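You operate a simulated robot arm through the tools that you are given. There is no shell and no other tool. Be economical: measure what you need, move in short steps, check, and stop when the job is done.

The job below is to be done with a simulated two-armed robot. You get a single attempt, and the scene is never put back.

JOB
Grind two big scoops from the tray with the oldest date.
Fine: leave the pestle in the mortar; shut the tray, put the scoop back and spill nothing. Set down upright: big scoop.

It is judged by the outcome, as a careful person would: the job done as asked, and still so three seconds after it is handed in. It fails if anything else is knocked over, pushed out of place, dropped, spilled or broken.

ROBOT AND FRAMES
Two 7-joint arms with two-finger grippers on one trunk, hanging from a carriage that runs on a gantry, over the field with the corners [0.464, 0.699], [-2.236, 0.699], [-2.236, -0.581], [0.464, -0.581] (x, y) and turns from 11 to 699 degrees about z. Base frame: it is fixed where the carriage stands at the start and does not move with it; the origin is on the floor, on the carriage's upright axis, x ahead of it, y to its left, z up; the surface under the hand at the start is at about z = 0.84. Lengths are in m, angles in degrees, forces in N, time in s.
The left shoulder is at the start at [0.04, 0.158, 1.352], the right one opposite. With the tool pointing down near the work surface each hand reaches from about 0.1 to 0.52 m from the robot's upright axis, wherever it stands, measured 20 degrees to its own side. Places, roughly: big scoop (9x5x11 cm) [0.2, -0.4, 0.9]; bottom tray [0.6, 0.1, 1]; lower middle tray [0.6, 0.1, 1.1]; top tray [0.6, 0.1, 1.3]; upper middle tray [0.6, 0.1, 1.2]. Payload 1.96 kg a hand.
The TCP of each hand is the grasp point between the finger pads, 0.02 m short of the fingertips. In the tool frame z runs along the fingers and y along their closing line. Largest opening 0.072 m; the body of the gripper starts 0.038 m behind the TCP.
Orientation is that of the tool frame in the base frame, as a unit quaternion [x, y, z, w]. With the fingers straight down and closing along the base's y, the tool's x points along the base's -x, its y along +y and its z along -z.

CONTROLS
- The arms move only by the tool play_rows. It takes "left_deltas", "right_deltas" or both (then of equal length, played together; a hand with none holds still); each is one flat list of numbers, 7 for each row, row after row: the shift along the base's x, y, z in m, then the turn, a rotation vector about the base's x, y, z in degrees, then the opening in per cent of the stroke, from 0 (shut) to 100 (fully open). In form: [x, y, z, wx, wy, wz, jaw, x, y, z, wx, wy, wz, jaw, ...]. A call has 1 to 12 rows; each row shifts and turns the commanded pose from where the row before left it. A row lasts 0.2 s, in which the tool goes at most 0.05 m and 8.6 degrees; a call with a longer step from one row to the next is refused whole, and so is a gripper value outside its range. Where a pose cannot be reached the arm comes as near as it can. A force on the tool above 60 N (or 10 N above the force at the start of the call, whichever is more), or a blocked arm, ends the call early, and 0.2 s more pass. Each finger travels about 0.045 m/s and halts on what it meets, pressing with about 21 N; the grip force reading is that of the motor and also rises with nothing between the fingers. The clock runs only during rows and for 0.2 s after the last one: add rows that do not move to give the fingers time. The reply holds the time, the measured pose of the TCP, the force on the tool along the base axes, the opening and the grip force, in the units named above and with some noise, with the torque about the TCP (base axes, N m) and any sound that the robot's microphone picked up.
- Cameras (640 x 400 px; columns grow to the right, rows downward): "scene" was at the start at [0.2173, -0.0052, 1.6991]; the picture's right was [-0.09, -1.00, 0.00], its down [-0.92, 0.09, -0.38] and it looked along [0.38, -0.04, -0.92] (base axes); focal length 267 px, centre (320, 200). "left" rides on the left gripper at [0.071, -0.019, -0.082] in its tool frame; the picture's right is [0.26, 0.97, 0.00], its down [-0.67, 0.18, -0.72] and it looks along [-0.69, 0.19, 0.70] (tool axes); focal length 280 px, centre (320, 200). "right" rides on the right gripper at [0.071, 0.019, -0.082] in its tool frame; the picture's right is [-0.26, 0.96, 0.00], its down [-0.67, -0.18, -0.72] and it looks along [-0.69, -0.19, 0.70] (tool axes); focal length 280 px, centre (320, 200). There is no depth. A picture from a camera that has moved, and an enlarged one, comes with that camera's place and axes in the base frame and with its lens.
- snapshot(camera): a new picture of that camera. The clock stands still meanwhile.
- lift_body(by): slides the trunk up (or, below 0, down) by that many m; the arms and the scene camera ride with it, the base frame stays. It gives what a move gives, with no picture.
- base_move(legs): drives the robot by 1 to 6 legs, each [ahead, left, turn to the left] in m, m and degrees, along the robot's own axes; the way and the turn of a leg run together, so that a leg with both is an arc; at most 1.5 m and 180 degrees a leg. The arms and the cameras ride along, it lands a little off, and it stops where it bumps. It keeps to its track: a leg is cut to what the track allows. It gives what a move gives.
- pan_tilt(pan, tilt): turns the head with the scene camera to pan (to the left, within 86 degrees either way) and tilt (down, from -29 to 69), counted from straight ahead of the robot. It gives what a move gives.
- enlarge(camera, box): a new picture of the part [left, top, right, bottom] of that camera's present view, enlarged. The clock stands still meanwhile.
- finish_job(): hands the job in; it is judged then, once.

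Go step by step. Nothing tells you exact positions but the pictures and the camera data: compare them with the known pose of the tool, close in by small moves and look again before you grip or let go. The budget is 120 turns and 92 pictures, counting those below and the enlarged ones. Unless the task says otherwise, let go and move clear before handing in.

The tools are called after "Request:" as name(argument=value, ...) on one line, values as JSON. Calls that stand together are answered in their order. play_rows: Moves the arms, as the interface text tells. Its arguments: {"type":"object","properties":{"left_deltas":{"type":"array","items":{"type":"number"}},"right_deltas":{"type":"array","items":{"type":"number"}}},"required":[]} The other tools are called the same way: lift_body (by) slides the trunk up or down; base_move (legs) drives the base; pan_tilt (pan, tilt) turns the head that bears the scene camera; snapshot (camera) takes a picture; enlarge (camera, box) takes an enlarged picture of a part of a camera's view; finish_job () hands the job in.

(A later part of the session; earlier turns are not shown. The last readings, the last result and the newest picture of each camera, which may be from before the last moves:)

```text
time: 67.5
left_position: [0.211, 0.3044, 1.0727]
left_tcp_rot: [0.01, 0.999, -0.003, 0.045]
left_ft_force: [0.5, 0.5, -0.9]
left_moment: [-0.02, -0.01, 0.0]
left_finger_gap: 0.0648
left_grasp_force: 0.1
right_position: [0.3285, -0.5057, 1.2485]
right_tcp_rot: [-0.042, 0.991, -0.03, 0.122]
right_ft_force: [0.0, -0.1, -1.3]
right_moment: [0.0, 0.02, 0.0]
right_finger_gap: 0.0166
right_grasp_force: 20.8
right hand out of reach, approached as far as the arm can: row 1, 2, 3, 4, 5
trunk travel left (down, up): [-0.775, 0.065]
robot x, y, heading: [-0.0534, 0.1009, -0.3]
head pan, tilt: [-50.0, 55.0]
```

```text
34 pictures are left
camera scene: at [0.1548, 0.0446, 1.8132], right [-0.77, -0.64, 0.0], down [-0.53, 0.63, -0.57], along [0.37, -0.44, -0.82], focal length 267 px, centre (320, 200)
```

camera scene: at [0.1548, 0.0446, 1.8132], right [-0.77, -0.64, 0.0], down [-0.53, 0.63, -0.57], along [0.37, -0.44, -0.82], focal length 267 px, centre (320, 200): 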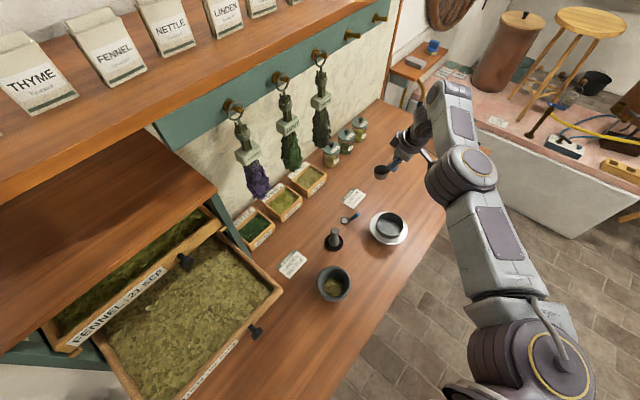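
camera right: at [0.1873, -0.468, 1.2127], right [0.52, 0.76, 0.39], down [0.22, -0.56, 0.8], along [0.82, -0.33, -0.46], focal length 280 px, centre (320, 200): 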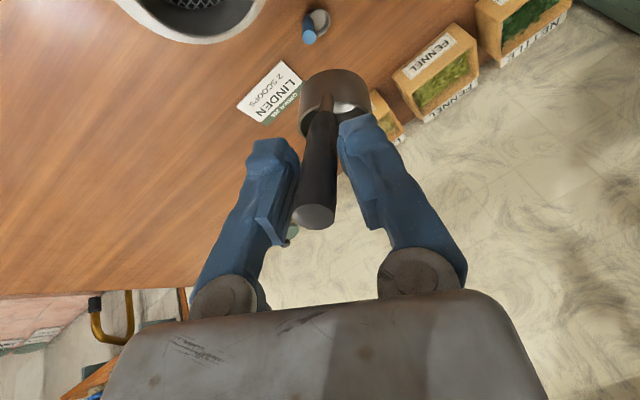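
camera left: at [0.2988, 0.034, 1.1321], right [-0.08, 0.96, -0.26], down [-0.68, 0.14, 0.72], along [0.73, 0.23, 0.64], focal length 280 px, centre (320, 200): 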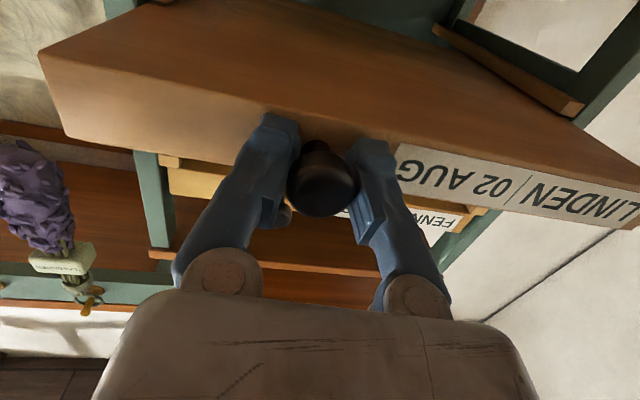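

The elbow looks stretched straight. I retrace backwards: roll the (empty) hand inward while moving it left, to bend the elbow again.

Request:
play_rows(right_deltas=[0, 0.02, 0, 8, 0, 0, 0, 0, 0.02, 0, 8, 0, 0, 0, 0, 0.02, 0, 8, 0, 0, 0, 0, 0.02, 0, 8, 0, 0, 0, 0, 0.03, 0, 8, 0, 0, 0, 0, 0.03, 0, 8, 0, 0, 0, 0, 0.03, 0, 0, 0, 0, 0, 0, 0.03, 0, 0, 0, 0, 0, 0, 0, 0, 0, 0, 0, 0])

Request:
snapshot(camera="scene")

```text
time: 69.5
left_position: [0.2121, 0.3051, 1.0746]
left_tcp_rot: [0.012, 0.999, -0.003, 0.045]
left_ft_force: [0.7, 0.4, 0.4]
left_moment: [0.01, 0.01, 0.02]
left_finger_gap: 0.0647
left_grasp_force: 0.1
right_position: [0.3335, -0.3154, 1.2468]
right_tcp_rot: [0.008, 0.928, 0.346, 0.138]
right_ft_force: [-0.4, 0.2, -1.3]
right_moment: [-0.01, -0.01, 0.06]
right_finger_gap: 0.0167
right_grasp_force: 21.0
right hand out of reach, approached as far as the arm can: row 1
trunk travel left (down, up): [-0.775, 0.065]
robot x, y, heading: [-0.0531, 0.0969, -0.2]
head pan, tilt: [-50.0, 55.0]
```

```text
33 pictures are left
camera scene: at [0.1547, 0.0446, 1.8132], right [-0.77, -0.64, 0.0], down [-0.53, 0.63, -0.57], along [0.37, -0.44, -0.82], focal length 267 px, centre (320, 200)
```

scene: 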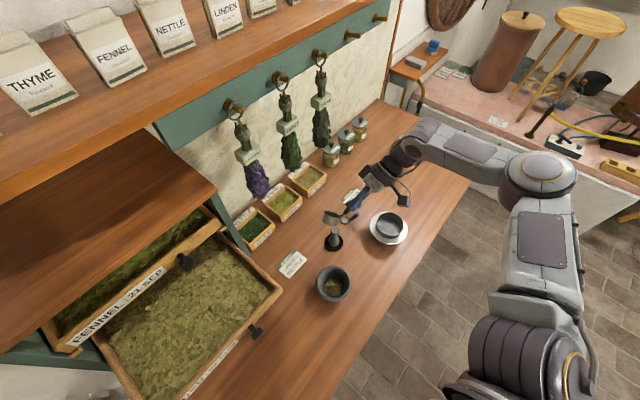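

The elbow has bent again. I continue inward and then roll back level.

Request:
play_rows(right_deltas=[-0.01, 0.03, 0.01, 0, 0, 0, 0, -0.01, 0.03, 0.01, 0, 0, 0, 0, 0, 0.03, 0.01, 0, 0, 0, 0, 0, 0.03, 0.01, 0, 0, 0, 0, 0, 0.03, 0, -8, 0, 0, 0, 0, 0.02, 0, -8, 0, 0, 0, 0, 0.02, 0, -8, 0, 0, 0, 0, 0.01, 0, -8, 0, 0, 0, 0, 0.01, 0, -8, 0, 0, 0, 0, 0, 0, 0, 0, 0, 0])

```text
time: 71.7
left_position: [0.2121, 0.3046, 1.0743]
left_tcp_rot: [0.01, 0.999, -0.003, 0.045]
left_ft_force: [0.0, 0.4, 0.6]
left_moment: [-0.01, -0.02, 0.01]
left_finger_gap: 0.0647
left_grasp_force: 0.2
right_position: [0.313, -0.1061, 1.2884]
right_tcp_rot: [-0.039, 0.99, 0.007, 0.133]
right_ft_force: [-0.1, 0.5, -0.3]
right_moment: [0.01, 0.0, 0.0]
right_finger_gap: 0.0166
right_grasp_force: 21.0
trunk travel left (down, up): [-0.775, 0.065]
robot x, y, heading: [-0.0499, 0.0975, -0.0]
head pan, tilt: [-50.0, 55.0]
```

Back in a good posture. I raise and carry the scoop over the tray again, pitching it 45° forward.

Request:
lift_body(by=0.03)

Request:
pan_tilt(pan=0, tilt=60)

Request:
play_rows(right_deltas=[0, 0.02, 0.03, 0, 0, 0, 0, 0, 0.03, 0.02, 0, 0, 0, 0, 0.01, 0.04, 0, 0, 0, 0, 0, 0.01, 0.04, 0, 0, 0, 0, 0, 0.015, 0.04, 0, -0.57, 7.2, 0, 0, 0.015, 0.03, 0, -0.57, 7.2, 0, 0, 0.015, 0, 0, -0.57, 7.2, 0, 0, 0.015, 0, -0.02, -0.57, 7.2, 0, 0, 0.005, 0, -0.02, -0.57, 7.2, 0, 0, 0, 0, 0, 0, 0, 0, 0])

Request:
enlarge(camera="scene", box=[220, 150, 440, 300])

Request:
snapshot(camera="right")

```text
time: 72.5
left_position: [0.2109, 0.3035, 1.1045]
left_tcp_rot: [0.011, 0.999, -0.003, 0.045]
left_ft_force: [-0.5, 0.9, -0.4]
left_moment: [0.02, -0.01, -0.02]
left_finger_gap: 0.0649
left_grasp_force: 0.0
right_position: [0.3141, -0.1064, 1.3192]
right_tcp_rot: [-0.04, 0.99, 0.01, 0.132]
right_ft_force: [0.8, 0.4, -0.8]
right_moment: [-0.02, 0.03, 0.04]
right_finger_gap: 0.0161
right_grasp_force: 21.0
trunk travel left (down, up): [-0.805, 0.035]
robot x, y, heading: [-0.0496, 0.1018, 0.0]
head pan, tilt: [-50.0, 55.0]
```

```text
time: 73.7
left_position: [0.2116, 0.3051, 1.1024]
left_tcp_rot: [0.011, 0.999, -0.002, 0.045]
left_ft_force: [0.3, 0.5, -0.3]
left_moment: [-0.01, -0.02, 0.02]
left_finger_gap: 0.0647
left_grasp_force: 0.1
right_position: [0.3126, -0.1066, 1.3186]
right_tcp_rot: [-0.041, 0.99, 0.009, 0.131]
right_ft_force: [0.1, 0.9, -0.9]
right_moment: [-0.01, 0.03, 0.02]
right_finger_gap: 0.0162
right_grasp_force: 21.1
trunk travel left (down, up): [-0.805, 0.035]
robot x, y, heading: [-0.0478, 0.0985, -0.2]
head pan, tilt: [0.0, 60.0]
```

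```text
time: 75.9
left_position: [0.2117, 0.3039, 1.1045]
left_tcp_rot: [0.011, 0.999, -0.003, 0.046]
left_ft_force: [-0.1, 0.1, -1.0]
left_moment: [0.0, -0.04, -0.01]
left_finger_gap: 0.0647
left_grasp_force: 0.1
right_position: [0.3974, 0.0955, 1.3272]
right_tcp_rot: [-0.038, 0.983, -0.004, -0.182]
right_ft_force: [-1.1, 0.3, -0.2]
right_moment: [-0.03, 0.01, -0.03]
right_finger_gap: 0.0164
right_grasp_force: 21.1
trunk travel left (down, up): [-0.805, 0.035]
robot x, y, heading: [-0.0531, 0.0964, -0.1]
head pan, tilt: [0.0, 60.0]
```

```text
2.67 times, centred on (330, 225) of scene
camera zoom: at [0.1751, 0.0998, 1.8371], right [0.0, -1.0, 0.0], down [-0.87, 0.0, -0.5], along [0.5, 0.0, -0.87], focal length 711 px, centre (293, 133)
```

zoom: 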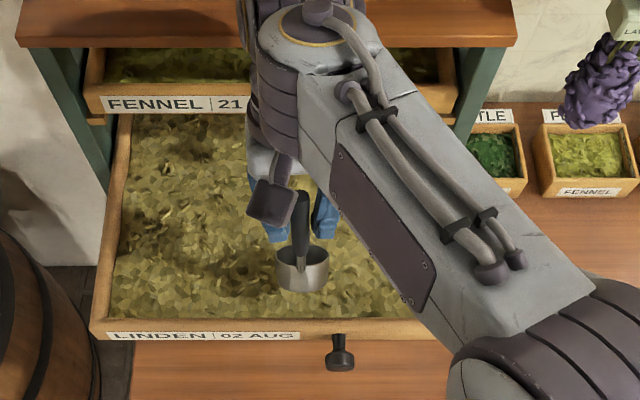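

```text
31 pictures are left
camera right: at [0.3602, 0.1106, 1.4312], right [0.17, 0.98, -0.09], down [0.9, -0.12, 0.43], along [0.41, -0.15, -0.9], focal length 280 px, centre (320, 200)
```

right: 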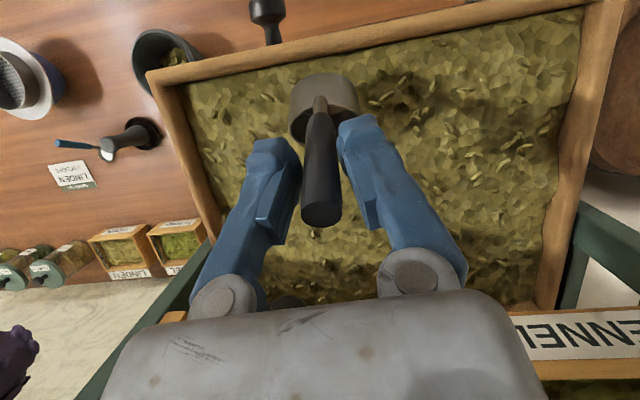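

Same pose as the first scoop; I repeat the dig-and-level motion here.

Request:
play_rows(right_deltas=[0.007, 0, -0.017, 0, 0, 0, 0, 0, 0, -0.018, 0, 0, 0, 0, 0.005, 0, 0, 0.6, -7.5, 0, 0, 0, 0, -0.002, 0.6, -7.5, 0, 0, 0, 0, -0.003, 0.6, -7.5, 0, 0, 0, 0, -0.004, 0.6, -7.5, 0, 0, -0.004, 0, 0.006, 0.6, -7.5, 0, 0, -0.009, 0, 0.012, 0.6, -7.5, 0, 0, 0, 0, 0.025, 0, 0, 0, 0, 0, 0, 0.03, 0, 0, 0, 0, 0, 0, 0, 0, 0, 0, 0])

```text
time: 78.3
left_position: [0.2126, 0.3034, 1.1034]
left_tcp_rot: [0.01, 0.999, -0.003, 0.045]
left_ft_force: [0.3, -0.1, 0.4]
left_moment: [0.01, -0.02, 0.0]
left_finger_gap: 0.065
left_grasp_force: 0.1
right_position: [0.3969, 0.0923, 1.3583]
right_tcp_rot: [-0.04, 0.977, 0.011, 0.21]
right_ft_force: [-1.4, -0.1, -1.6]
right_moment: [0.01, 0.01, 0.01]
right_finger_gap: 0.016
right_grasp_force: 21.2
trunk travel left (down, up): [-0.805, 0.035]
robot x, y, heading: [-0.0482, 0.098, -0.0]
head pan, tilt: [0.0, 60.0]
```

Levelled out. I carry it to the right over the table, raising the left hand so the trunk can be lowered for a better pouring posture.

Request:
play_rows(right_deltas=[0, -0.02, 0.01, 0, 0, 0, 0, -0.01, -0.035, 0, 0, 0, 0, 0, -0.015, -0.035, 0, 0, 0, 0, 0, -0.02, -0.035, 0, 0, 0, 0, 0, -0.02, -0.035, 0, 0, 0, 0, 0, -0.02, -0.035, 0, 0, 0, 0, 0, -0.005, -0.035, 0, 0, 0, 0, 0, 0, -0.035, 0, 0, 0, 0, 0, 0, -0.03, 0, 0, 0, 0, 0, 0, 0, 0, 0, 0, 0, 0], left_deltas=[-0.01, 0.01, 0.03, 0, 0, 0, 90, 0, 0, 0.03, 0, 0, 0, 90, 0, 0, 0.03, 0, 0, 0, 90, 0, 0, 0.03, 0, 0, 0, 90, 0, 0, 0.03, 0, 0, 0, 90, 0, 0, 0.03, 0, 0, 0, 90, 0, 0, 0, 0, 0, 0, 90, 0, 0, 0, 0, 0, 0, 90, 0, 0, 0, 0, 0, 0, 90, 0, 0, 0, 0, 0, 0, 90])

Request:
snapshot(camera="scene")

```text
time: 80.5
left_position: [0.2011, 0.3124, 1.2128]
left_tcp_rot: [0.011, 0.999, -0.003, 0.046]
left_ft_force: [0.2, -0.7, 0.2]
left_moment: [0.02, 0.01, 0.01]
left_finger_gap: 0.0648
left_grasp_force: 0.1
left hand out of reach, approached as far as the arm can: row 4, 5, 6
right_position: [0.3077, -0.2003, 1.366]
right_tcp_rot: [-0.04, 0.977, 0.012, 0.21]
right_ft_force: [0.3, 0.3, -0.2]
right_moment: [-0.03, 0.04, 0.0]
right_finger_gap: 0.016
right_grasp_force: 21.0
trunk travel left (down, up): [-0.805, 0.035]
robot x, y, heading: [-0.0546, 0.0993, -0.1]
head pan, tilt: [0.0, 60.0]
```

```text
30 pictures are left
camera scene: at [0.1751, 0.0998, 1.8371], right [0.0, -1.0, 0.0], down [-0.87, 0.0, -0.5], along [0.5, 0.0, -0.87], focal length 267 px, centre (320, 200)
```

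scene: 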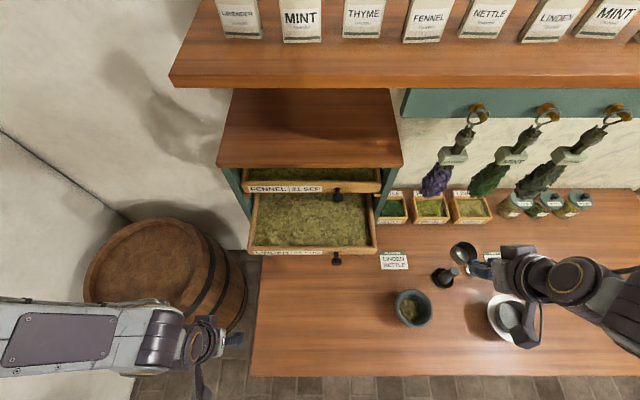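

Request:
enlarge(camera="scene", box=[380, 220, 520, 340])

```text
3.33 times, centred on (450, 280) of scene
camera zoom: at [0.1751, 0.0998, 1.8371], right [0.0, -1.0, 0.0], down [-0.87, 0.0, -0.5], along [0.5, 0.0, -0.87], focal length 889 px, centre (-113, -67)
```

zoom: 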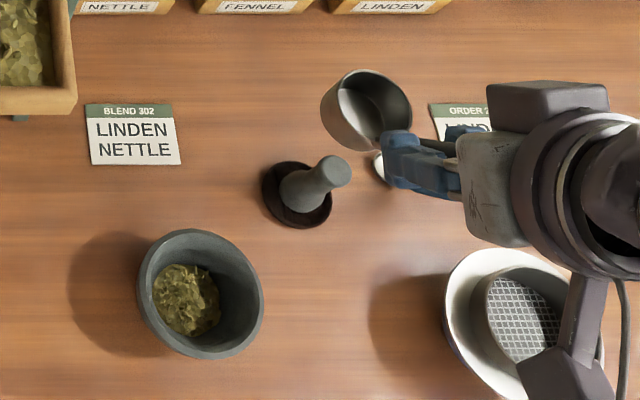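

The cup came up empty and looks tilted in the grip. I inspect it from the hand camera.

Request:
enlarge(camera="right", box=[230, 40, 410, 250])

```text
1.90 times, centred on (320, 145) of right
camera zoom: at [0.2092, -0.1888, 1.4113], right [0.16, 0.98, 0.11], down [0.34, -0.16, 0.93], along [0.93, -0.11, -0.35], focal length 534 px, centre (320, 305)
```

zoom: 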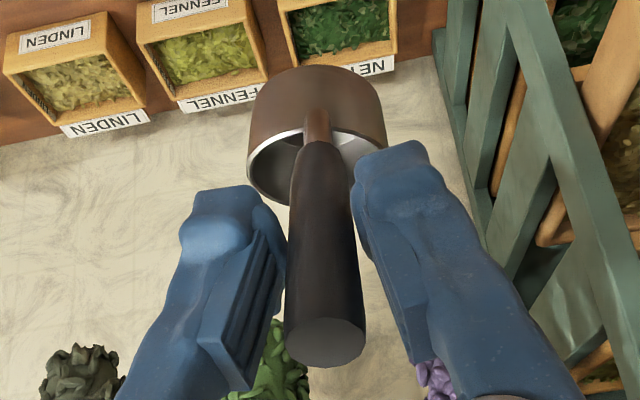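

The grip looks unchanged, so the second dip was probably too shallow there. I return to the tray and will dig about 7 mm deeper.

Request:
play_rows(right_deltas=[0, 0.035, 0, 0, 0, 0, 0, 0, 0.04, 0, 0, 0, 0, 0, 0.015, 0.04, 0, 0, 0, 0, 0, 0.02, 0.04, 0, 0, 0, 0, 0, 0.02, 0.04, 0, 0, 0, 0, 0, 0.015, 0.04, 0, 0, 0, 0, 0, 0.01, 0.04, 0, -0.6, 7.5, 0, 0, 0.01, 0.03, 0, -0.6, 7.5, 0, 0, 0, 0.025, 0, -0.6, 7.5, 0, 0, 0, 0, 0, -0.6, 7.5, 0, 0, 0, 0, -0.015, -0.6, 7.5, 0, 0, 0, 0, -0.015, -0.6, 7.5, 0, 0])

Request:
enlarge(camera="scene", box=[220, 150, 440, 300])

```text
time: 83.1
left_position: [0.2003, 0.3125, 1.214]
left_tcp_rot: [0.011, 0.999, -0.003, 0.046]
left_ft_force: [0.7, 0.1, 0.0]
left_moment: [0.02, 0.01, 0.02]
left_finger_gap: 0.0649
left_grasp_force: 0.1
right_position: [0.3953, 0.117, 1.3356]
right_tcp_rot: [-0.038, 0.983, -0.004, -0.182]
right_ft_force: [-0.2, -0.1, -0.9]
right_moment: [0.01, -0.04, 0.02]
right_finger_gap: 0.0159
right_grasp_force: 21.2
right hand out of reach, approached as far as the arm can: row 12
trunk travel left (down, up): [-0.805, 0.035]
robot x, y, heading: [-0.0478, 0.0996, 0.1]
head pan, tilt: [0.0, 60.0]
```

```text
2.67 times, centred on (330, 225) of scene
camera zoom: at [0.1751, 0.0997, 1.8372], right [0.0, -1.0, 0.0], down [-0.87, 0.0, -0.5], along [0.5, 0.0, -0.87], focal length 711 px, centre (293, 133)
```

zoom: 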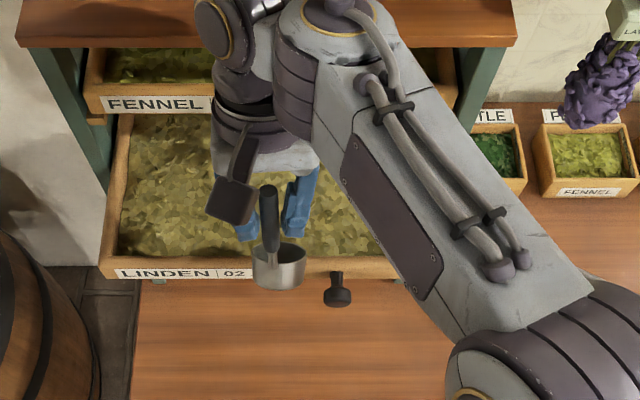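

The tray had slid in by about 4 cm (my last sweep scraped its floor and pushed it), so that dip caught nothing. I retract the right hand and bring the left hand over the knob, now at x ≈ 0.365, to pull it out again.

Request:
play_rows(right_deltas=[0, -0.01, 0.03, 0, 0, 0, 0, 0, -0.04, 0.015, 0, 0, 0, 0, -0.01, -0.04, 0, 0, 0, 0, 0, -0.01, -0.04, 0, 0, 0, 0, 0, -0.01, -0.04, 0, 0, 0, 0, 0, -0.01, -0.04, 0, 0, 0, 0, 0, -0.01, -0.04, 0, 0, 0, 0, 0, -0.01, -0.04, 0, 0, 0, 0, 0, 0, -0.03, 0, 0, 0, 0, 0, 0, 0, 0, 0, 0, 0, 0, 0, 0, 0, 0, 0, 0, 0, 0, 0, 0, 0, 0, 0, 0], left_deltas=[0, 0, 0, 0, 0, 0, 90, 0, 0, 0, 0, 0, 0, 90, 0, 0, 0, 0, 0, 0, 90, 0, 0, 0, 0, 0, 0, 90, 0, 0, 0.01, 0, 0, 0, 90, 0.02, -0.03, 0.02, 0, 0, 0, 90, 0.02, -0.035, 0.02, 0, 0, 0, 90, 0.025, -0.036, 0.02, 0, 0, 0, 90, 0.025, -0.036, 0.02, 0, 0, 0, 90, 0.025, -0.036, 0, 0, 0, 0, 100, 0.025, -0.036, 0, 0, 0, 0, 100, 0.02, -0.036, 0, 0, 0, 0, 100])

Request:
snapshot(camera="scene")

Request:
snapshot(camera="left")

```text
time: 85.7
left_position: [0.3615, 0.0704, 1.2955]
left_tcp_rot: [0.011, 0.999, -0.004, 0.044]
left_ft_force: [0.0, 0.5, 0.4]
left_moment: [-0.02, 0.0, 0.03]
left_finger_gap: 0.072
left_grasp_force: 0.1
left hand out of reach, approached as far as the arm can: row 5
right_position: [0.3361, -0.2006, 1.3822]
right_tcp_rot: [-0.037, 0.983, -0.004, -0.182]
right_ft_force: [-0.3, 0.0, 0.2]
right_moment: [-0.05, -0.02, 0.01]
right_finger_gap: 0.0161
right_grasp_force: 21.6
trunk travel left (down, up): [-0.805, 0.035]
robot x, y, heading: [-0.0512, 0.0985, -0.2]
head pan, tilt: [0.0, 60.0]
```

```text
26 pictures are left
camera scene: at [0.1751, 0.0998, 1.8372], right [0.0, -1.0, 0.0], down [-0.87, 0.0, -0.5], along [0.5, 0.0, -0.87], focal length 267 px, centre (320, 200)
```

scene: 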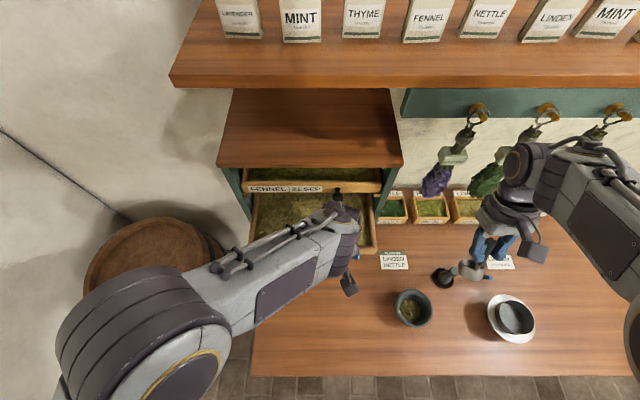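

```text
25 pictures are left
camera left: at [0.2829, 0.0521, 1.3702], right [-0.24, 0.97, -0.03], down [0.61, 0.17, 0.77], along [0.75, 0.17, -0.64], focal length 280 px, centre (320, 200)
```

left: 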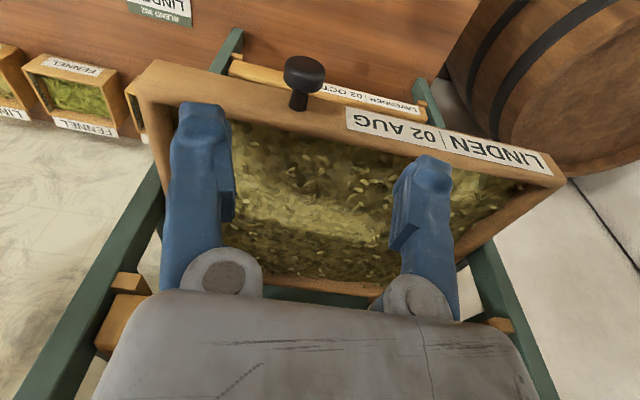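

The knob is at ≈[0.367,0.058,1.199]. I lower the open left fingers astride it and close.

Request:
play_rows(left_deltas=[0.004, -0.012, -0.02, 0, 0, 0, 100, 0, 0, -0.03, 0, 0, 0, 100, 0, 0, -0.03, 0, 0, 0, 100, 0, 0, -0.016, 0, 0, 0, 100, 0, 0, 0, 0, 0, 0, 60, 0, 0, 0, 0, 0, 0, 20, 0, 0, 0, 0, 0, 0, 0, 0, 0, 0, 0, 0, 0, 0, 0, 0, 0, 0, 0, 0, 0])

Request:
snapshot(camera="left")

```text
time: 87.7
left_position: [0.3651, 0.0593, 1.1987]
left_tcp_rot: [0.01, 0.999, -0.003, 0.045]
left_ft_force: [1.6, 6.5, -6.6]
left_moment: [0.01, -0.71, 0.12]
left_finger_gap: 0.0191
left_grasp_force: 39.3
right_position: [0.3364, -0.2006, 1.3808]
right_tcp_rot: [-0.037, 0.983, -0.004, -0.182]
right_ft_force: [0.0, -0.5, -0.7]
right_moment: [0.03, 0.0, 0.03]
right_finger_gap: 0.0159
right_grasp_force: 21.5
trunk travel left (down, up): [-0.805, 0.035]
robot x, y, heading: [-0.0511, 0.1, -0.1]
head pan, tilt: [0.0, 60.0]
```

```text
24 pictures are left
camera left: at [0.2863, 0.0412, 1.2726], right [-0.24, 0.97, -0.03], down [0.61, 0.17, 0.77], along [0.75, 0.17, -0.63], focal length 280 px, centre (320, 200)
```

left: 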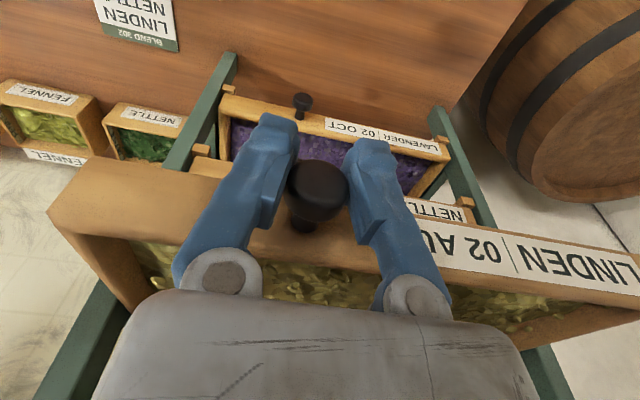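

Gripped on the knob. I pull the tray out 8 cm, release, rise and move the left hand away.

Request:
play_rows(left_deltas=[-0.01, 0, 0, 0, 0, 0, 0, -0.015, 0, 0, 0, 0, 0, 0, -0.015, 0, 0, 0, 0, 0, 0, -0.015, 0, 0, 0, 0, 0, 0, -0.015, 0, 0, 0, 0, 0, 0, -0.01, 0, 0, 0, 0, 0, 0, 0, 0, 0, 0, 0, 0, 0])

Request:
play_rows(left_deltas=[0, 0, 0, 0, 0, 0, 40, 0, 0, 0, 0, 0, 0, 100, 0, 0, 0, 0, 0, 0, 100, 0, 0, 0, 0, 0, 0, 100, 0, 0, 0.02, 0, 0, 0, 100, -0.01, 0, 0.025, 0, 0, 0, 100, -0.02, 0, 0.02, 0, 0, 0, 100, -0.02, 0.04, 0, 0, 0, 0, 90, -0.02, 0.04, 0, 0, 0, 0, 90, -0.02, 0.045, 0, 0, 0, 0, 90, 0, 0.045, 0, 0, 0, 0, 90, 0, 0.045, 0, 0, 0, 0, 90])

Request:
snapshot(camera="scene")

```text
time: 89.3
left_position: [0.2838, 0.0586, 1.198]
left_tcp_rot: [0.011, 0.999, -0.002, 0.044]
left_ft_force: [0.2, 12.9, -21.8]
left_moment: [-0.01, -0.29, 0.13]
left_finger_gap: 0.0191
left_grasp_force: 39.9
right_position: [0.3361, -0.1999, 1.3802]
right_tcp_rot: [-0.038, 0.983, -0.003, -0.181]
right_ft_force: [0.5, -0.3, -1.0]
right_moment: [0.02, 0.03, 0.02]
right_finger_gap: 0.0159
right_grasp_force: 21.3
trunk travel left (down, up): [-0.805, 0.035]
robot x, y, heading: [-0.0537, 0.0998, -0.1]
head pan, tilt: [0.0, 60.0]
```

```text
time: 91.9
left_position: [0.2023, 0.2396, 1.2645]
left_tcp_rot: [0.01, 0.999, -0.003, 0.046]
left_ft_force: [0.3, -0.3, 0.5]
left_moment: [0.04, 0.0, 0.0]
left_finger_gap: 0.0651
left_grasp_force: 0.0
left hand out of reach, approached as far as the arm can: row 12
right_position: [0.337, -0.2002, 1.382]
right_tcp_rot: [-0.038, 0.983, -0.003, -0.181]
right_ft_force: [-0.3, 0.3, 0.0]
right_moment: [-0.01, 0.0, 0.0]
right_finger_gap: 0.0158
right_grasp_force: 20.9
trunk travel left (down, up): [-0.805, 0.035]
robot x, y, heading: [-0.0503, 0.099, -0.0]
head pan, tilt: [0.0, 60.0]
```

```text
23 pictures are left
camera scene: at [0.1751, 0.0999, 1.8371], right [0.0, -1.0, 0.0], down [-0.87, 0.0, -0.5], along [0.5, 0.0, -0.87], focal length 267 px, centre (320, 200)
```

scene: 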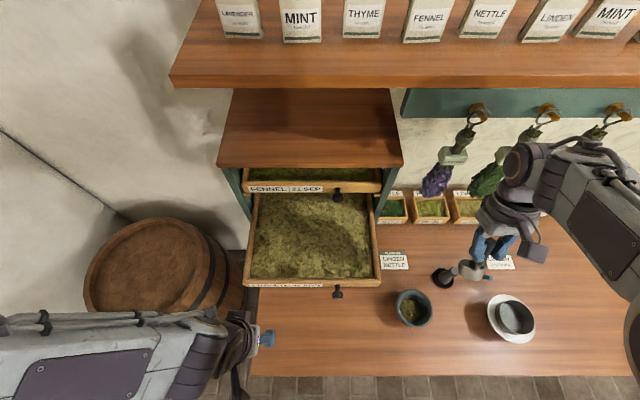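

The tray is out about 20 cm again. I bring the pitched scoop over the herbs and dig slightly shallower with a longer sweep.

Request:
play_rows(right_deltas=[0, 0.04, 0, 0, 0, 0, 0, 0, 0.04, 0, 0, 0, 0, 0, 0.005, 0.04, 0, 0, 0, 0, 0, 0.01, 0.04, 0, 0, 0, 0, 0, 0.01, 0.04, 0, 0, 0, 0, 0, 0.01, 0.04, -0.01, 0, 0, 0, 0, 0.003, 0.04, -0.01, 0, 0, 0, 0, 0, 0.02, -0.01, 0, 0, 0, 0, 0, 0, -0.016, 0, 0, 0, 0, 0, 0, 0, 0, 0, 0, 0])

```text
time: 94.1
left_position: [0.2026, 0.2396, 1.2638]
left_tcp_rot: [0.01, 0.999, -0.004, 0.045]
left_ft_force: [0.3, 0.5, -0.3]
left_moment: [-0.02, -0.04, 0.03]
left_finger_gap: 0.0649
left_grasp_force: 0.1
right_position: [0.3738, 0.0957, 1.3345]
right_tcp_rot: [-0.038, 0.983, -0.004, -0.181]
right_ft_force: [0.0, 0.0, -1.5]
right_moment: [0.02, 0.0, 0.0]
right_finger_gap: 0.0159
right_grasp_force: 21.4
trunk travel left (down, up): [-0.805, 0.035]
robot x, y, heading: [-0.0505, 0.1014, -0.1]
head pan, tilt: [0.0, 60.0]
```

Request:
play_rows(right_deltas=[0.003, 0, -0.02, 0, 0, 0, 0, 0.003, 0, -0.019, 0, 0, 0, 0, 0.012, 0, 0, 0, 0, 0, 0, 0.008, 0, 0, 0.6, -7.5, 0, 0, 0.002, 0, -0.002, 0.6, -7.5, 0, 0, 0, 0, -0.002, 0.6, -7.5, 0, 0, 0, 0, -0.002, 0.6, -7.5, 0, 0, -0.004, 0, 0.006, 0.6, -7.5, 0, 0, -0.009, 0, 0.012, 0.6, -7.5, 0, 0, 0, 0, 0.025, 0, 0, 0, 0, 0, 0, 0.03, 0, 0, 0, 0, 0, 0, 0, 0, 0, 0, 0])

Request:
snapshot(camera="right")

Request:
snapshot(camera="scene")

```text
time: 96.7
left_position: [0.2016, 0.2381, 1.2639]
left_tcp_rot: [0.011, 0.999, -0.003, 0.045]
left_ft_force: [0.0, -0.5, 0.2]
left_moment: [0.0, 0.0, 0.01]
left_finger_gap: 0.0648
left_grasp_force: 0.1
right_position: [0.3902, 0.0949, 1.3611]
right_tcp_rot: [-0.035, 0.978, 0.016, 0.206]
right_ft_force: [0.1, -0.6, -0.4]
right_moment: [-0.03, 0.01, -0.01]
right_finger_gap: 0.0159
right_grasp_force: 21.5
trunk travel left (down, up): [-0.805, 0.035]
robot x, y, heading: [-0.0543, 0.0989, -0.0]
head pan, tilt: [0.0, 60.0]
```

```text
22 pictures are left
camera right: at [0.2924, 0.1062, 1.4081], right [0.17, 0.98, 0.12], down [0.34, -0.17, 0.92], along [0.92, -0.11, -0.36], focal length 280 px, centre (320, 200)
```

right: 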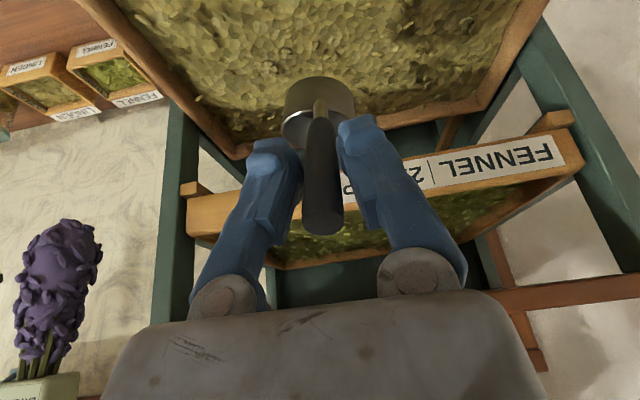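

```text
21 pictures are left
camera scene: at [0.1751, 0.0998, 1.8371], right [0.0, -1.0, 0.0], down [-0.87, 0.0, -0.5], along [0.5, 0.0, -0.87], focal length 267 px, centre (320, 200)
```

scene: 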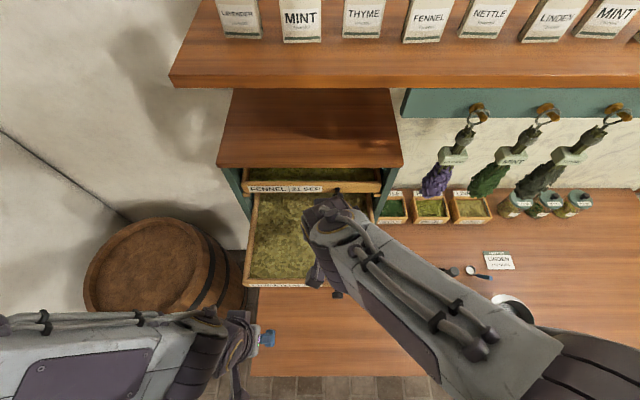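

Request:
enlarge(camera="right", box=[270, 60, 380, 160])

```text
4.00 times, centred on (325, 110) of right
camera zoom: at [0.2924, 0.1062, 1.4081], right [0.17, 0.98, 0.12], down [0.34, -0.17, 0.92], along [0.92, -0.11, -0.36], focal length 1122 px, centre (300, 560)
```

zoom: 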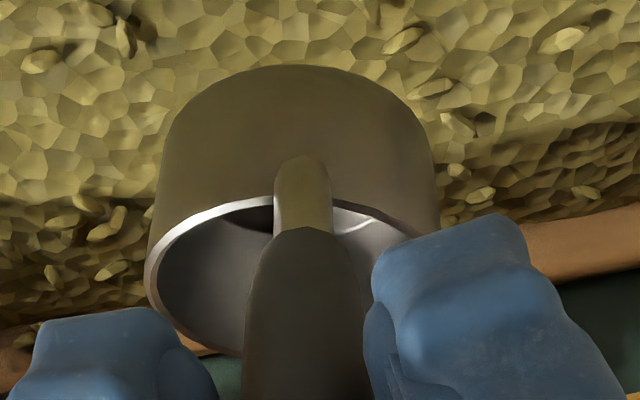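

Still empty: the forward sweep just isn't catching (and pushes the tray when deeper). A sideways sweep can't push the tray, so I roll the cup 45° toward −y over the herbs and will sweep along −y.

Request:
play_rows(right_deltas=[-0.005, 0.02, 0, 7.48, 0.6, 0, 0, -0.005, 0.015, 0, 7.48, 0.6, 0, 0, -0.005, 0.01, -0.01, 7.48, 0.6, 0, 0, -0.005, 0.01, -0.015, 7.48, 0.6, 0, 0, -0.005, 0.005, -0.015, 7.48, 0.6, 0, 0, 0, 0, -0.015, 7.48, 0.6, 0, 0, 0, 0, 0, 0, 0, 0, 0])

Request:
snapshot(camera="scene")

```text
time: 98.3
left_position: [0.2024, 0.2376, 1.2652]
left_tcp_rot: [0.011, 0.999, -0.003, 0.045]
left_ft_force: [0.0, 0.7, -0.4]
left_moment: [-0.01, -0.02, -0.01]
left_finger_gap: 0.0645
left_grasp_force: 0.0
right_position: [0.3626, 0.1558, 1.3074]
right_tcp_rot: [0.046, 0.904, 0.386, 0.179]
right_ft_force: [-0.8, -0.2, -0.4]
right_moment: [-0.03, 0.0, -0.01]
right_finger_gap: 0.016
right_grasp_force: 20.6
trunk travel left (down, up): [-0.805, 0.035]
robot x, y, heading: [-0.0485, 0.1, -0.1]
head pan, tilt: [0.0, 60.0]
```

```text
19 pictures are left
camera scene: at [0.1751, 0.0998, 1.8371], right [0.0, -1.0, 0.0], down [-0.87, 0.0, -0.5], along [0.5, 0.0, -0.87], focal length 267 px, centre (320, 200)
```

scene: 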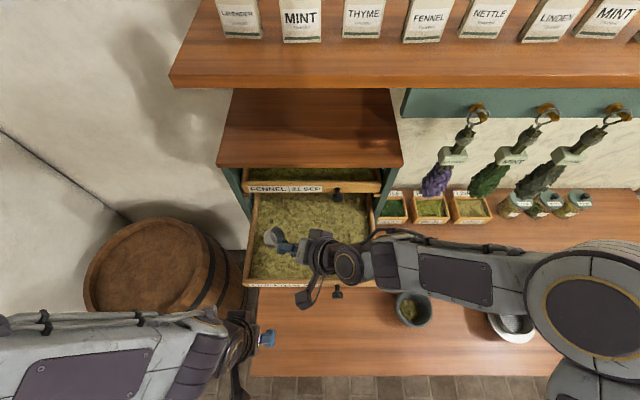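

The cup is clearly visible, opening to the right, at ≈[0.41,0.21]. I dip it, sweep −y, level it and lift.

Request:
play_rows(right_deltas=[0, 0, -0.025, 0, 0, 0, 0, 0, -0.003, -0.0225, 0, 0, 0, 0, 0, -0.015, 0, 0, 0, 0, 0, 0, -0.015, 0, 0, 0, 0, 0, 0, -0.0056, 0.005, -7.48, -0.6, 0, 0, 0, -0.005, 0.0033, -7.48, -0.6, 0, 0, 0, -0.0044, 0.0018, -7.48, -0.6, 0, 0, 0, -0.002, 0.002, -7.48, -0.6, 0, 0, 0, 0.003, 0.006, -7.48, -0.6, 0, 0, 0, 0.0085, 0.012, -7.48, -0.6, 0, 0, 0, 0, 0.025, 0, 0, 0, 0, 0, 0, 0.03, 0, 0, 0, 0])

Request:
enlarge(camera="right", box=[240, 50, 400, 160])

```text
time: 100.9
left_position: [0.2019, 0.238, 1.2657]
left_tcp_rot: [0.011, 0.999, -0.003, 0.045]
left_ft_force: [-0.7, 1.1, -0.3]
left_moment: [0.0, 0.0, -0.01]
left_finger_gap: 0.0648
left_grasp_force: 0.1
right_position: [0.3627, 0.1189, 1.3445]
right_tcp_rot: [-0.037, 0.978, 0.012, 0.206]
right_ft_force: [-0.7, -1.2, 0.1]
right_moment: [-0.04, 0.03, -0.03]
right_finger_gap: 0.0162
right_grasp_force: 20.7
trunk travel left (down, up): [-0.805, 0.035]
robot x, y, heading: [-0.049, 0.0999, -0.0]
head pan, tilt: [0.0, 60.0]
```

```text
3.64 times, centred on (320, 105) of right
camera zoom: at [0.2646, 0.1303, 1.3906], right [0.16, 0.98, 0.12], down [0.34, -0.17, 0.93], along [0.93, -0.11, -0.36], focal length 1020 px, centre (320, 546)
```

zoom: 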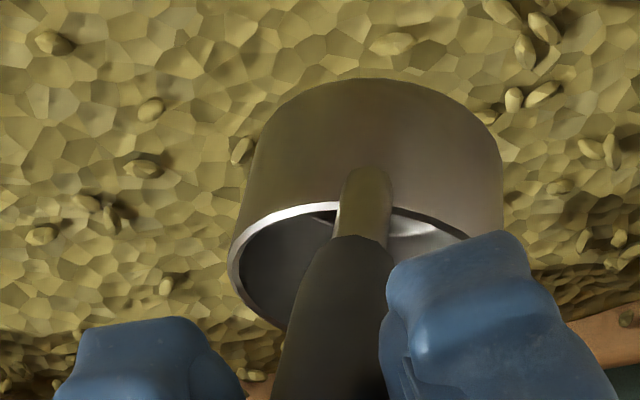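

Still empty, and the scoop has swung a few degrees in the grip, so something drags. I probe straight down with the level cup to find where it meets resistance.

Request:
play_rows(right_deltas=[0, 0, -0.03, 0, 0, 0, 0, 0, 0, -0.03, 0, 0, 0, 0, 0, 0, 0, 0, 0, 0, 0])

Request:
play_rows(right_deltas=[0, 0, -0.005, 0, 0, 0, 0, 0, 0, -0.005, 0, 0, 0, 0, 0, 0, 0, 0, 0, 0, 0])

Request:
play_rows(right_deltas=[0, 0, -0.004, 0, 0, 0, 0, 0, 0, 0, 0, 0, 0, 0])

Request:
play_rows(right_deltas=[0, 0, -0.004, 0, 0, 0, 0, 0, 0, 0, 0, 0, 0, 0])

```text
time: 101.7
left_position: [0.2013, 0.2381, 1.2639]
left_tcp_rot: [0.011, 0.999, -0.003, 0.045]
left_ft_force: [0.2, -0.4, 0.1]
left_moment: [0.01, 0.0, -0.02]
left_finger_gap: 0.0648
left_grasp_force: 0.3
right_position: [0.3618, 0.1185, 1.286]
right_tcp_rot: [-0.04, 0.977, 0.012, 0.211]
right_ft_force: [-0.9, -0.3, -1.3]
right_moment: [0.0, 0.03, -0.02]
right_finger_gap: 0.016
right_grasp_force: 20.8
trunk travel left (down, up): [-0.805, 0.035]
robot x, y, heading: [-0.0516, 0.0975, -0.2]
head pan, tilt: [0.0, 60.0]
```

```text
time: 102.5
left_position: [0.2026, 0.2375, 1.2656]
left_tcp_rot: [0.011, 0.999, -0.004, 0.045]
left_ft_force: [-0.7, -0.8, -0.8]
left_moment: [0.0, -0.01, -0.01]
left_finger_gap: 0.0648
left_grasp_force: 0.1
right_position: [0.3632, 0.1197, 1.275]
right_tcp_rot: [-0.04, 0.977, 0.011, 0.21]
right_ft_force: [0.0, 0.1, -0.9]
right_moment: [-0.02, 0.04, 0.01]
right_finger_gap: 0.0163
right_grasp_force: 21.2
trunk travel left (down, up): [-0.805, 0.035]
robot x, y, heading: [-0.0513, 0.0996, 0.0]
head pan, tilt: [0.0, 60.0]
```

```text
time: 103.1
left_position: [0.2028, 0.2381, 1.2654]
left_tcp_rot: [0.01, 0.999, -0.003, 0.046]
left_ft_force: [0.2, -0.6, -0.3]
left_moment: [-0.03, -0.02, -0.03]
left_finger_gap: 0.065
left_grasp_force: 0.0
right_position: [0.364, 0.1192, 1.272]
right_tcp_rot: [-0.039, 0.976, 0.012, 0.212]
right_ft_force: [-0.6, 2.6, 10.7]
right_moment: [0.13, -0.55, 0.16]
right_finger_gap: 0.0159
right_grasp_force: 20.8
trunk travel left (down, up): [-0.805, 0.035]
robot x, y, heading: [-0.0525, 0.0988, -0.2]
head pan, tilt: [0.0, 60.0]
```

```text
time: 103.7
left_position: [0.202, 0.2381, 1.2651]
left_tcp_rot: [0.011, 0.999, -0.003, 0.045]
left_ft_force: [0.1, -0.6, -0.2]
left_moment: [-0.01, 0.02, -0.03]
left_finger_gap: 0.0649
left_grasp_force: 0.1
right_position: [0.3643, 0.1183, 1.2676]
right_tcp_rot: [-0.04, 0.977, 0.012, 0.21]
right_ft_force: [-0.4, 2.0, 10.1]
right_moment: [0.09, -0.51, 0.14]
right_finger_gap: 0.0159
right_grasp_force: 21.3
trunk travel left (down, up): [-0.805, 0.035]
robot x, y, heading: [-0.0506, 0.0954, -0.2]
head pan, tilt: [0.0, 60.0]
```

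Contact at TCP z ≈ 1.273 (cup bottom ≈ 1.193). I look at how deep the cup sits in the herbs.

Request:
enlarge(camera="right", box=[220, 40, 420, 180])

```text
2.86 times, centred on (320, 110) of right
camera zoom: at [0.2663, 0.1299, 1.3132], right [0.16, 0.98, 0.11], down [0.33, -0.16, 0.93], along [0.93, -0.11, -0.35], focal length 801 px, centre (320, 457)
```

zoom: 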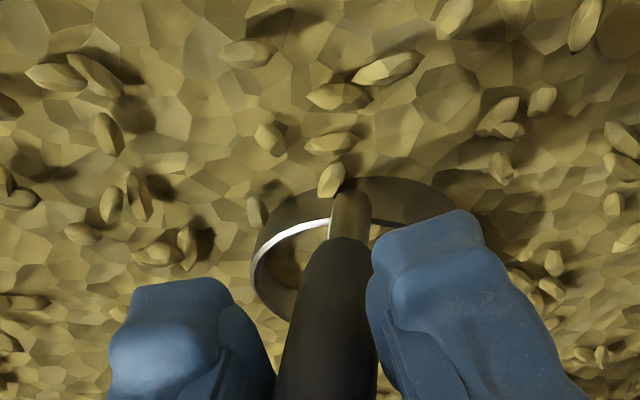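

The cup is about 2 cm deep in herbs on the tray floor, with its lip 1 cm above the surface, so it needs a much steeper tilt to catch any. I raise it and turn the hand so the cup points toward −y, where a steep pitch has clearance and can't push the tray.

Request:
play_rows(right_deltas=[0, 0, 0.03, 0, 0, 0, 0, 0, 0, 0.03, 0, 0, 0, 0, 0, 0.005, 0.03, 0, 0, -8, 0, 0.005, 0.01, 0.01, 0, 0, -8, 0, 0.005, 0.01, 0, 0, 0, -8, 0, 0.005, 0.01, 0, 0, 0, -8, 0, 0.005, 0.01, 0, 0, 0, -8, 0, 0.005, 0.01, 0, 0, 0, -8, 0, 0.005, 0.005, 0, 0, 0, -8, 0, 0.005, 0, 0, 0, 0, -8, 0, 0, 0, 0, 0, 0, -8, 0, 0, 0, 0, 0, 0, -8, 0])

Request:
snapshot(camera="scene")

```text
time: 106.3
left_position: [0.202, 0.2385, 1.2659]
left_tcp_rot: [0.01, 0.999, -0.003, 0.045]
left_ft_force: [0.2, -0.6, 0.8]
left_moment: [-0.02, 0.0, -0.01]
left_finger_gap: 0.0648
left_grasp_force: 0.0
right_position: [0.3474, 0.0736, 1.353]
right_tcp_rot: [0.598, 0.773, -0.124, 0.168]
right_ft_force: [0.2, -0.8, -0.3]
right_moment: [0.01, 0.05, -0.02]
right_finger_gap: 0.0157
right_grasp_force: 21.4
right hand out of reach, approached as far as the arm can: row 6, 7, 8, 9, 10, 11, 12
trunk travel left (down, up): [-0.805, 0.035]
robot x, y, heading: [-0.0514, 0.0995, -0.2]
head pan, tilt: [0.0, 60.0]
```

```text
16 pictures are left
camera scene: at [0.1751, 0.0998, 1.8371], right [0.0, -1.0, 0.0], down [-0.87, 0.0, -0.5], along [0.5, 0.0, -0.87], focal length 267 px, centre (320, 200)
```

scene: 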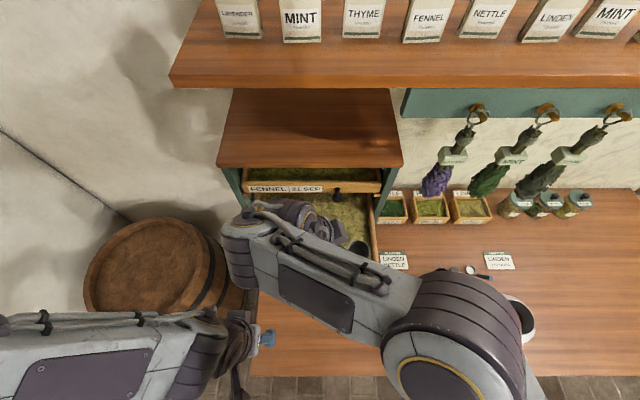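

The hand turned to heading ≈ −75°. Now I pitch the cup ~68° forward (hand leaning right, its natural side) while moving to the start of the sweep.

Request:
play_rows(right_deltas=[0.0045, 0.008, 0, 7.25, 1.9, 0, 0, 0.0045, 0.008, 0, 7.25, 1.9, 0, 0, 0.0045, 0.008, 0, 7.25, 1.9, 0, 0, 0.0045, 0.008, 0, 7.25, 1.9, 0, 0, 0.0045, 0.008, 0, 7.25, 1.9, 0, 0, 0.0045, 0.008, 0, 7.25, 1.9, 0, 0, 0.0045, 0.008, 0, 7.25, 1.9, 0, 0, 0.0045, 0.008, 0, 7.25, 1.9, 0, 0, 0.0045, 0.008, 0, 7.25, 1.9, 0, 0, 0, 0, 0, 0, 0, 0, 0])

Request:
enlarge(camera="scene", box=[200, 150, 440, 300])

```text
time: 108.5
left_position: [0.2028, 0.2376, 1.2652]
left_tcp_rot: [0.011, 0.999, -0.003, 0.045]
left_ft_force: [0.5, -0.1, -0.3]
left_moment: [-0.01, 0.04, 0.0]
left_finger_gap: 0.0645
left_grasp_force: 0.1
right_position: [0.389, 0.1445, 1.3535]
right_tcp_rot: [0.57, 0.734, 0.228, -0.29]
right_ft_force: [0.1, -0.7, -0.6]
right_moment: [0.0, 0.03, -0.01]
right_finger_gap: 0.0161
right_grasp_force: 21.7
trunk travel left (down, up): [-0.805, 0.035]
robot x, y, heading: [-0.0505, 0.1042, -0.1]
head pan, tilt: [0.0, 60.0]
```

```text
2.67 times, centred on (320, 225) of scene
camera zoom: at [0.1751, 0.0998, 1.8371], right [0.0, -1.0, 0.0], down [-0.87, 0.0, -0.5], along [0.5, 0.0, -0.87], focal length 711 px, centre (320, 133)
```

zoom: 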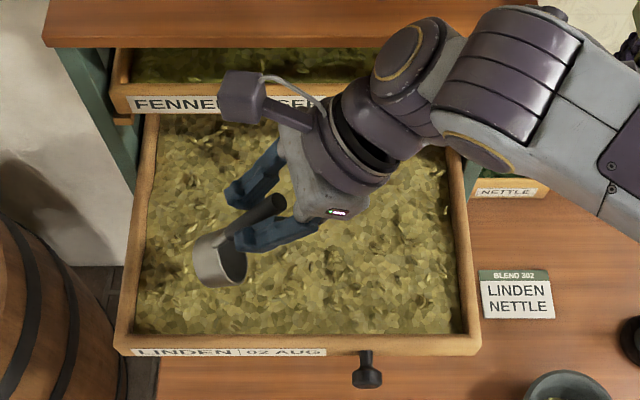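

The steeply pitched cup is well placed at ≈[0.37,0.18]. I dip it near the floor, sweep 7 cm toward −y and start levelling.

Request:
play_rows(right_deltas=[0, 0, -0.03, 0, 0, 0, 0, 0, 0, -0.0325, 0, 0, 0, 0, 0.004, -0.0145, 0, 0, 0, 0, 0, 0.004, -0.0145, 0, 0, 0, 0, 0, 0.004, -0.0145, 0, 0, 0, 0, 0, 0.004, -0.0145, 0, 0, 0, 0, 0, 0, 0, 0.0049, -7.25, -1.9, 0, 0, 0, 0, 0.0038, -7.25, -1.9, 0, 0, 0, 0, 0.0024, -7.25, -1.9, 0, 0, 0, 0, 0.0015, -7.25, -1.9, 0, 0, -0.0026, 0.01, 0.004, -7.25, -1.9, 0, 0, -0.0026, 0.01, 0.006, -7.25, -1.9, 0, 0])

Request:
enlarge(camera="scene", box=[200, 150, 440, 300])

```text
time: 111.1
left_position: [0.2027, 0.237, 1.2651]
left_tcp_rot: [0.01, 0.999, -0.003, 0.045]
left_ft_force: [0.5, -0.3, -0.7]
left_moment: [0.0, -0.01, -0.01]
left_finger_gap: 0.0647
left_grasp_force: 0.0
right_position: [0.3994, 0.1066, 1.3127]
right_tcp_rot: [0.613, 0.79, -0.008, 0.015]
right_ft_force: [-0.4, -1.1, -0.1]
right_moment: [0.03, 0.03, -0.02]
right_finger_gap: 0.0158
right_grasp_force: 21.3
trunk travel left (down, up): [-0.805, 0.035]
robot x, y, heading: [-0.0556, 0.0982, -0.0]
head pan, tilt: [0.0, 60.0]
```

```text
2.67 times, centred on (320, 225) of scene
camera zoom: at [0.1751, 0.0997, 1.8371], right [0.0, -1.0, 0.0], down [-0.87, 0.0, -0.5], along [0.5, 0.0, -0.87], focal length 711 px, centre (320, 133)
```

zoom: 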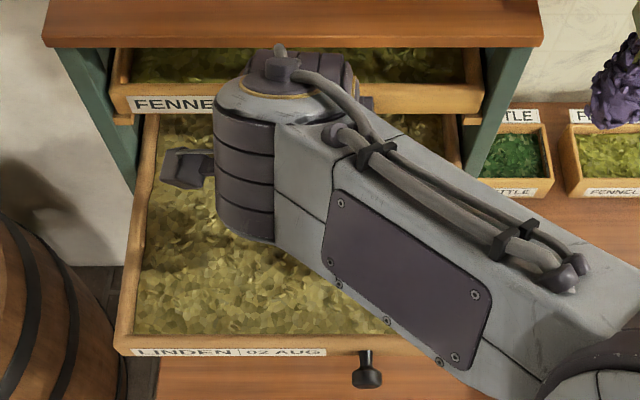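

Now finish the levelling while lifting straight out, then check the cup from the hand camera.

Request:
play_rows(right_deltas=[-0.0025, 0.0097, 0.012, -7.25, -1.9, 0, 0, -0.002, 0.006, 0.015, -7.25, -1.9, 0, 0, 0, 0, 0.02, -6.5, -1.7, 0, 0, 0, 0, 0.015, 0, 0, 0, 0, 0, 0, 0, 0, 0, 0, 0])

Request:
enlarge(camera="right", box=[220, 40, 420, 180])

```text
time: 112.3
left_position: [0.2011, 0.2364, 1.2649]
left_tcp_rot: [0.011, 0.999, -0.004, 0.045]
left_ft_force: [-1.0, 0.4, -0.1]
left_moment: [0.03, 0.02, 0.01]
left_finger_gap: 0.065
left_grasp_force: 0.0
right_position: [0.3498, 0.0706, 1.3721]
right_tcp_rot: [0.598, 0.775, -0.121, 0.164]
right_ft_force: [0.7, 0.0, -0.2]
right_moment: [0.03, 0.0, -0.02]
right_finger_gap: 0.0161
right_grasp_force: 20.6
right hand out of reach, approached as far as the arm can: row 1, 2, 3, 4
trunk travel left (down, up): [-0.805, 0.035]
robot x, y, heading: [-0.0516, 0.1021, -0.3]
head pan, tilt: [0.0, 60.0]
```

```text
2.86 times, centred on (320, 110) of right
camera zoom: at [0.3438, 0.1709, 1.4188], right [0.99, 0.01, 0.11], down [-0.1, -0.37, 0.92], along [0.05, -0.93, -0.37], focal length 801 px, centre (320, 457)
```

zoom: 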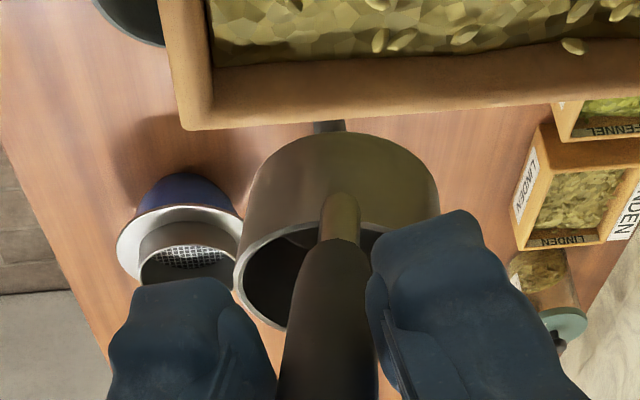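

The cup is empty again. But during the level probe the cup interior did look full before I tipped it back out, so pressing down level is what fills it. I turn the hand back to heading ≈ 0 above the tray.

Request:
play_rows(right_deltas=[0.003, 0.005, 0, 0, 0, 8.3, 0, 0.003, 0.005, 0, 0, 0, 8.3, 0, 0.003, 0.005, 0, 0, 0, 8.3, 0, 0.003, 0.005, 0, 0, 0, 8.3, 0, 0.003, 0.005, 0, 0, 0, 8.3, 0, 0.003, 0.005, 0, 0, 0, 8.3, 0, 0.003, 0.005, 0, 0, 0, 8.3, 0, 0.003, 0.005, 0, 0, 0, 8.3, 0, 0, 0.005, 0, 0, 0, 8.3, 0, 0, 0, 0, 0, 0, 0, 0])

```text
time: 114.5
left_position: [0.2026, 0.2385, 1.2649]
left_tcp_rot: [0.011, 0.999, -0.003, 0.046]
left_ft_force: [-1.4, -0.2, -0.5]
left_moment: [0.03, 0.01, -0.02]
left_finger_gap: 0.0648
left_grasp_force: 0.1
right_position: [0.3744, 0.1165, 1.3704]
right_tcp_rot: [0.005, 0.979, 0.003, 0.204]
right_ft_force: [0.8, 0.8, -1.3]
right_moment: [0.0, 0.01, -0.01]
right_finger_gap: 0.0157
right_grasp_force: 21.6
trunk travel left (down, up): [-0.805, 0.035]
robot x, y, heading: [-0.055, 0.0976, 0.0]
head pan, tilt: [0.0, 60.0]
```

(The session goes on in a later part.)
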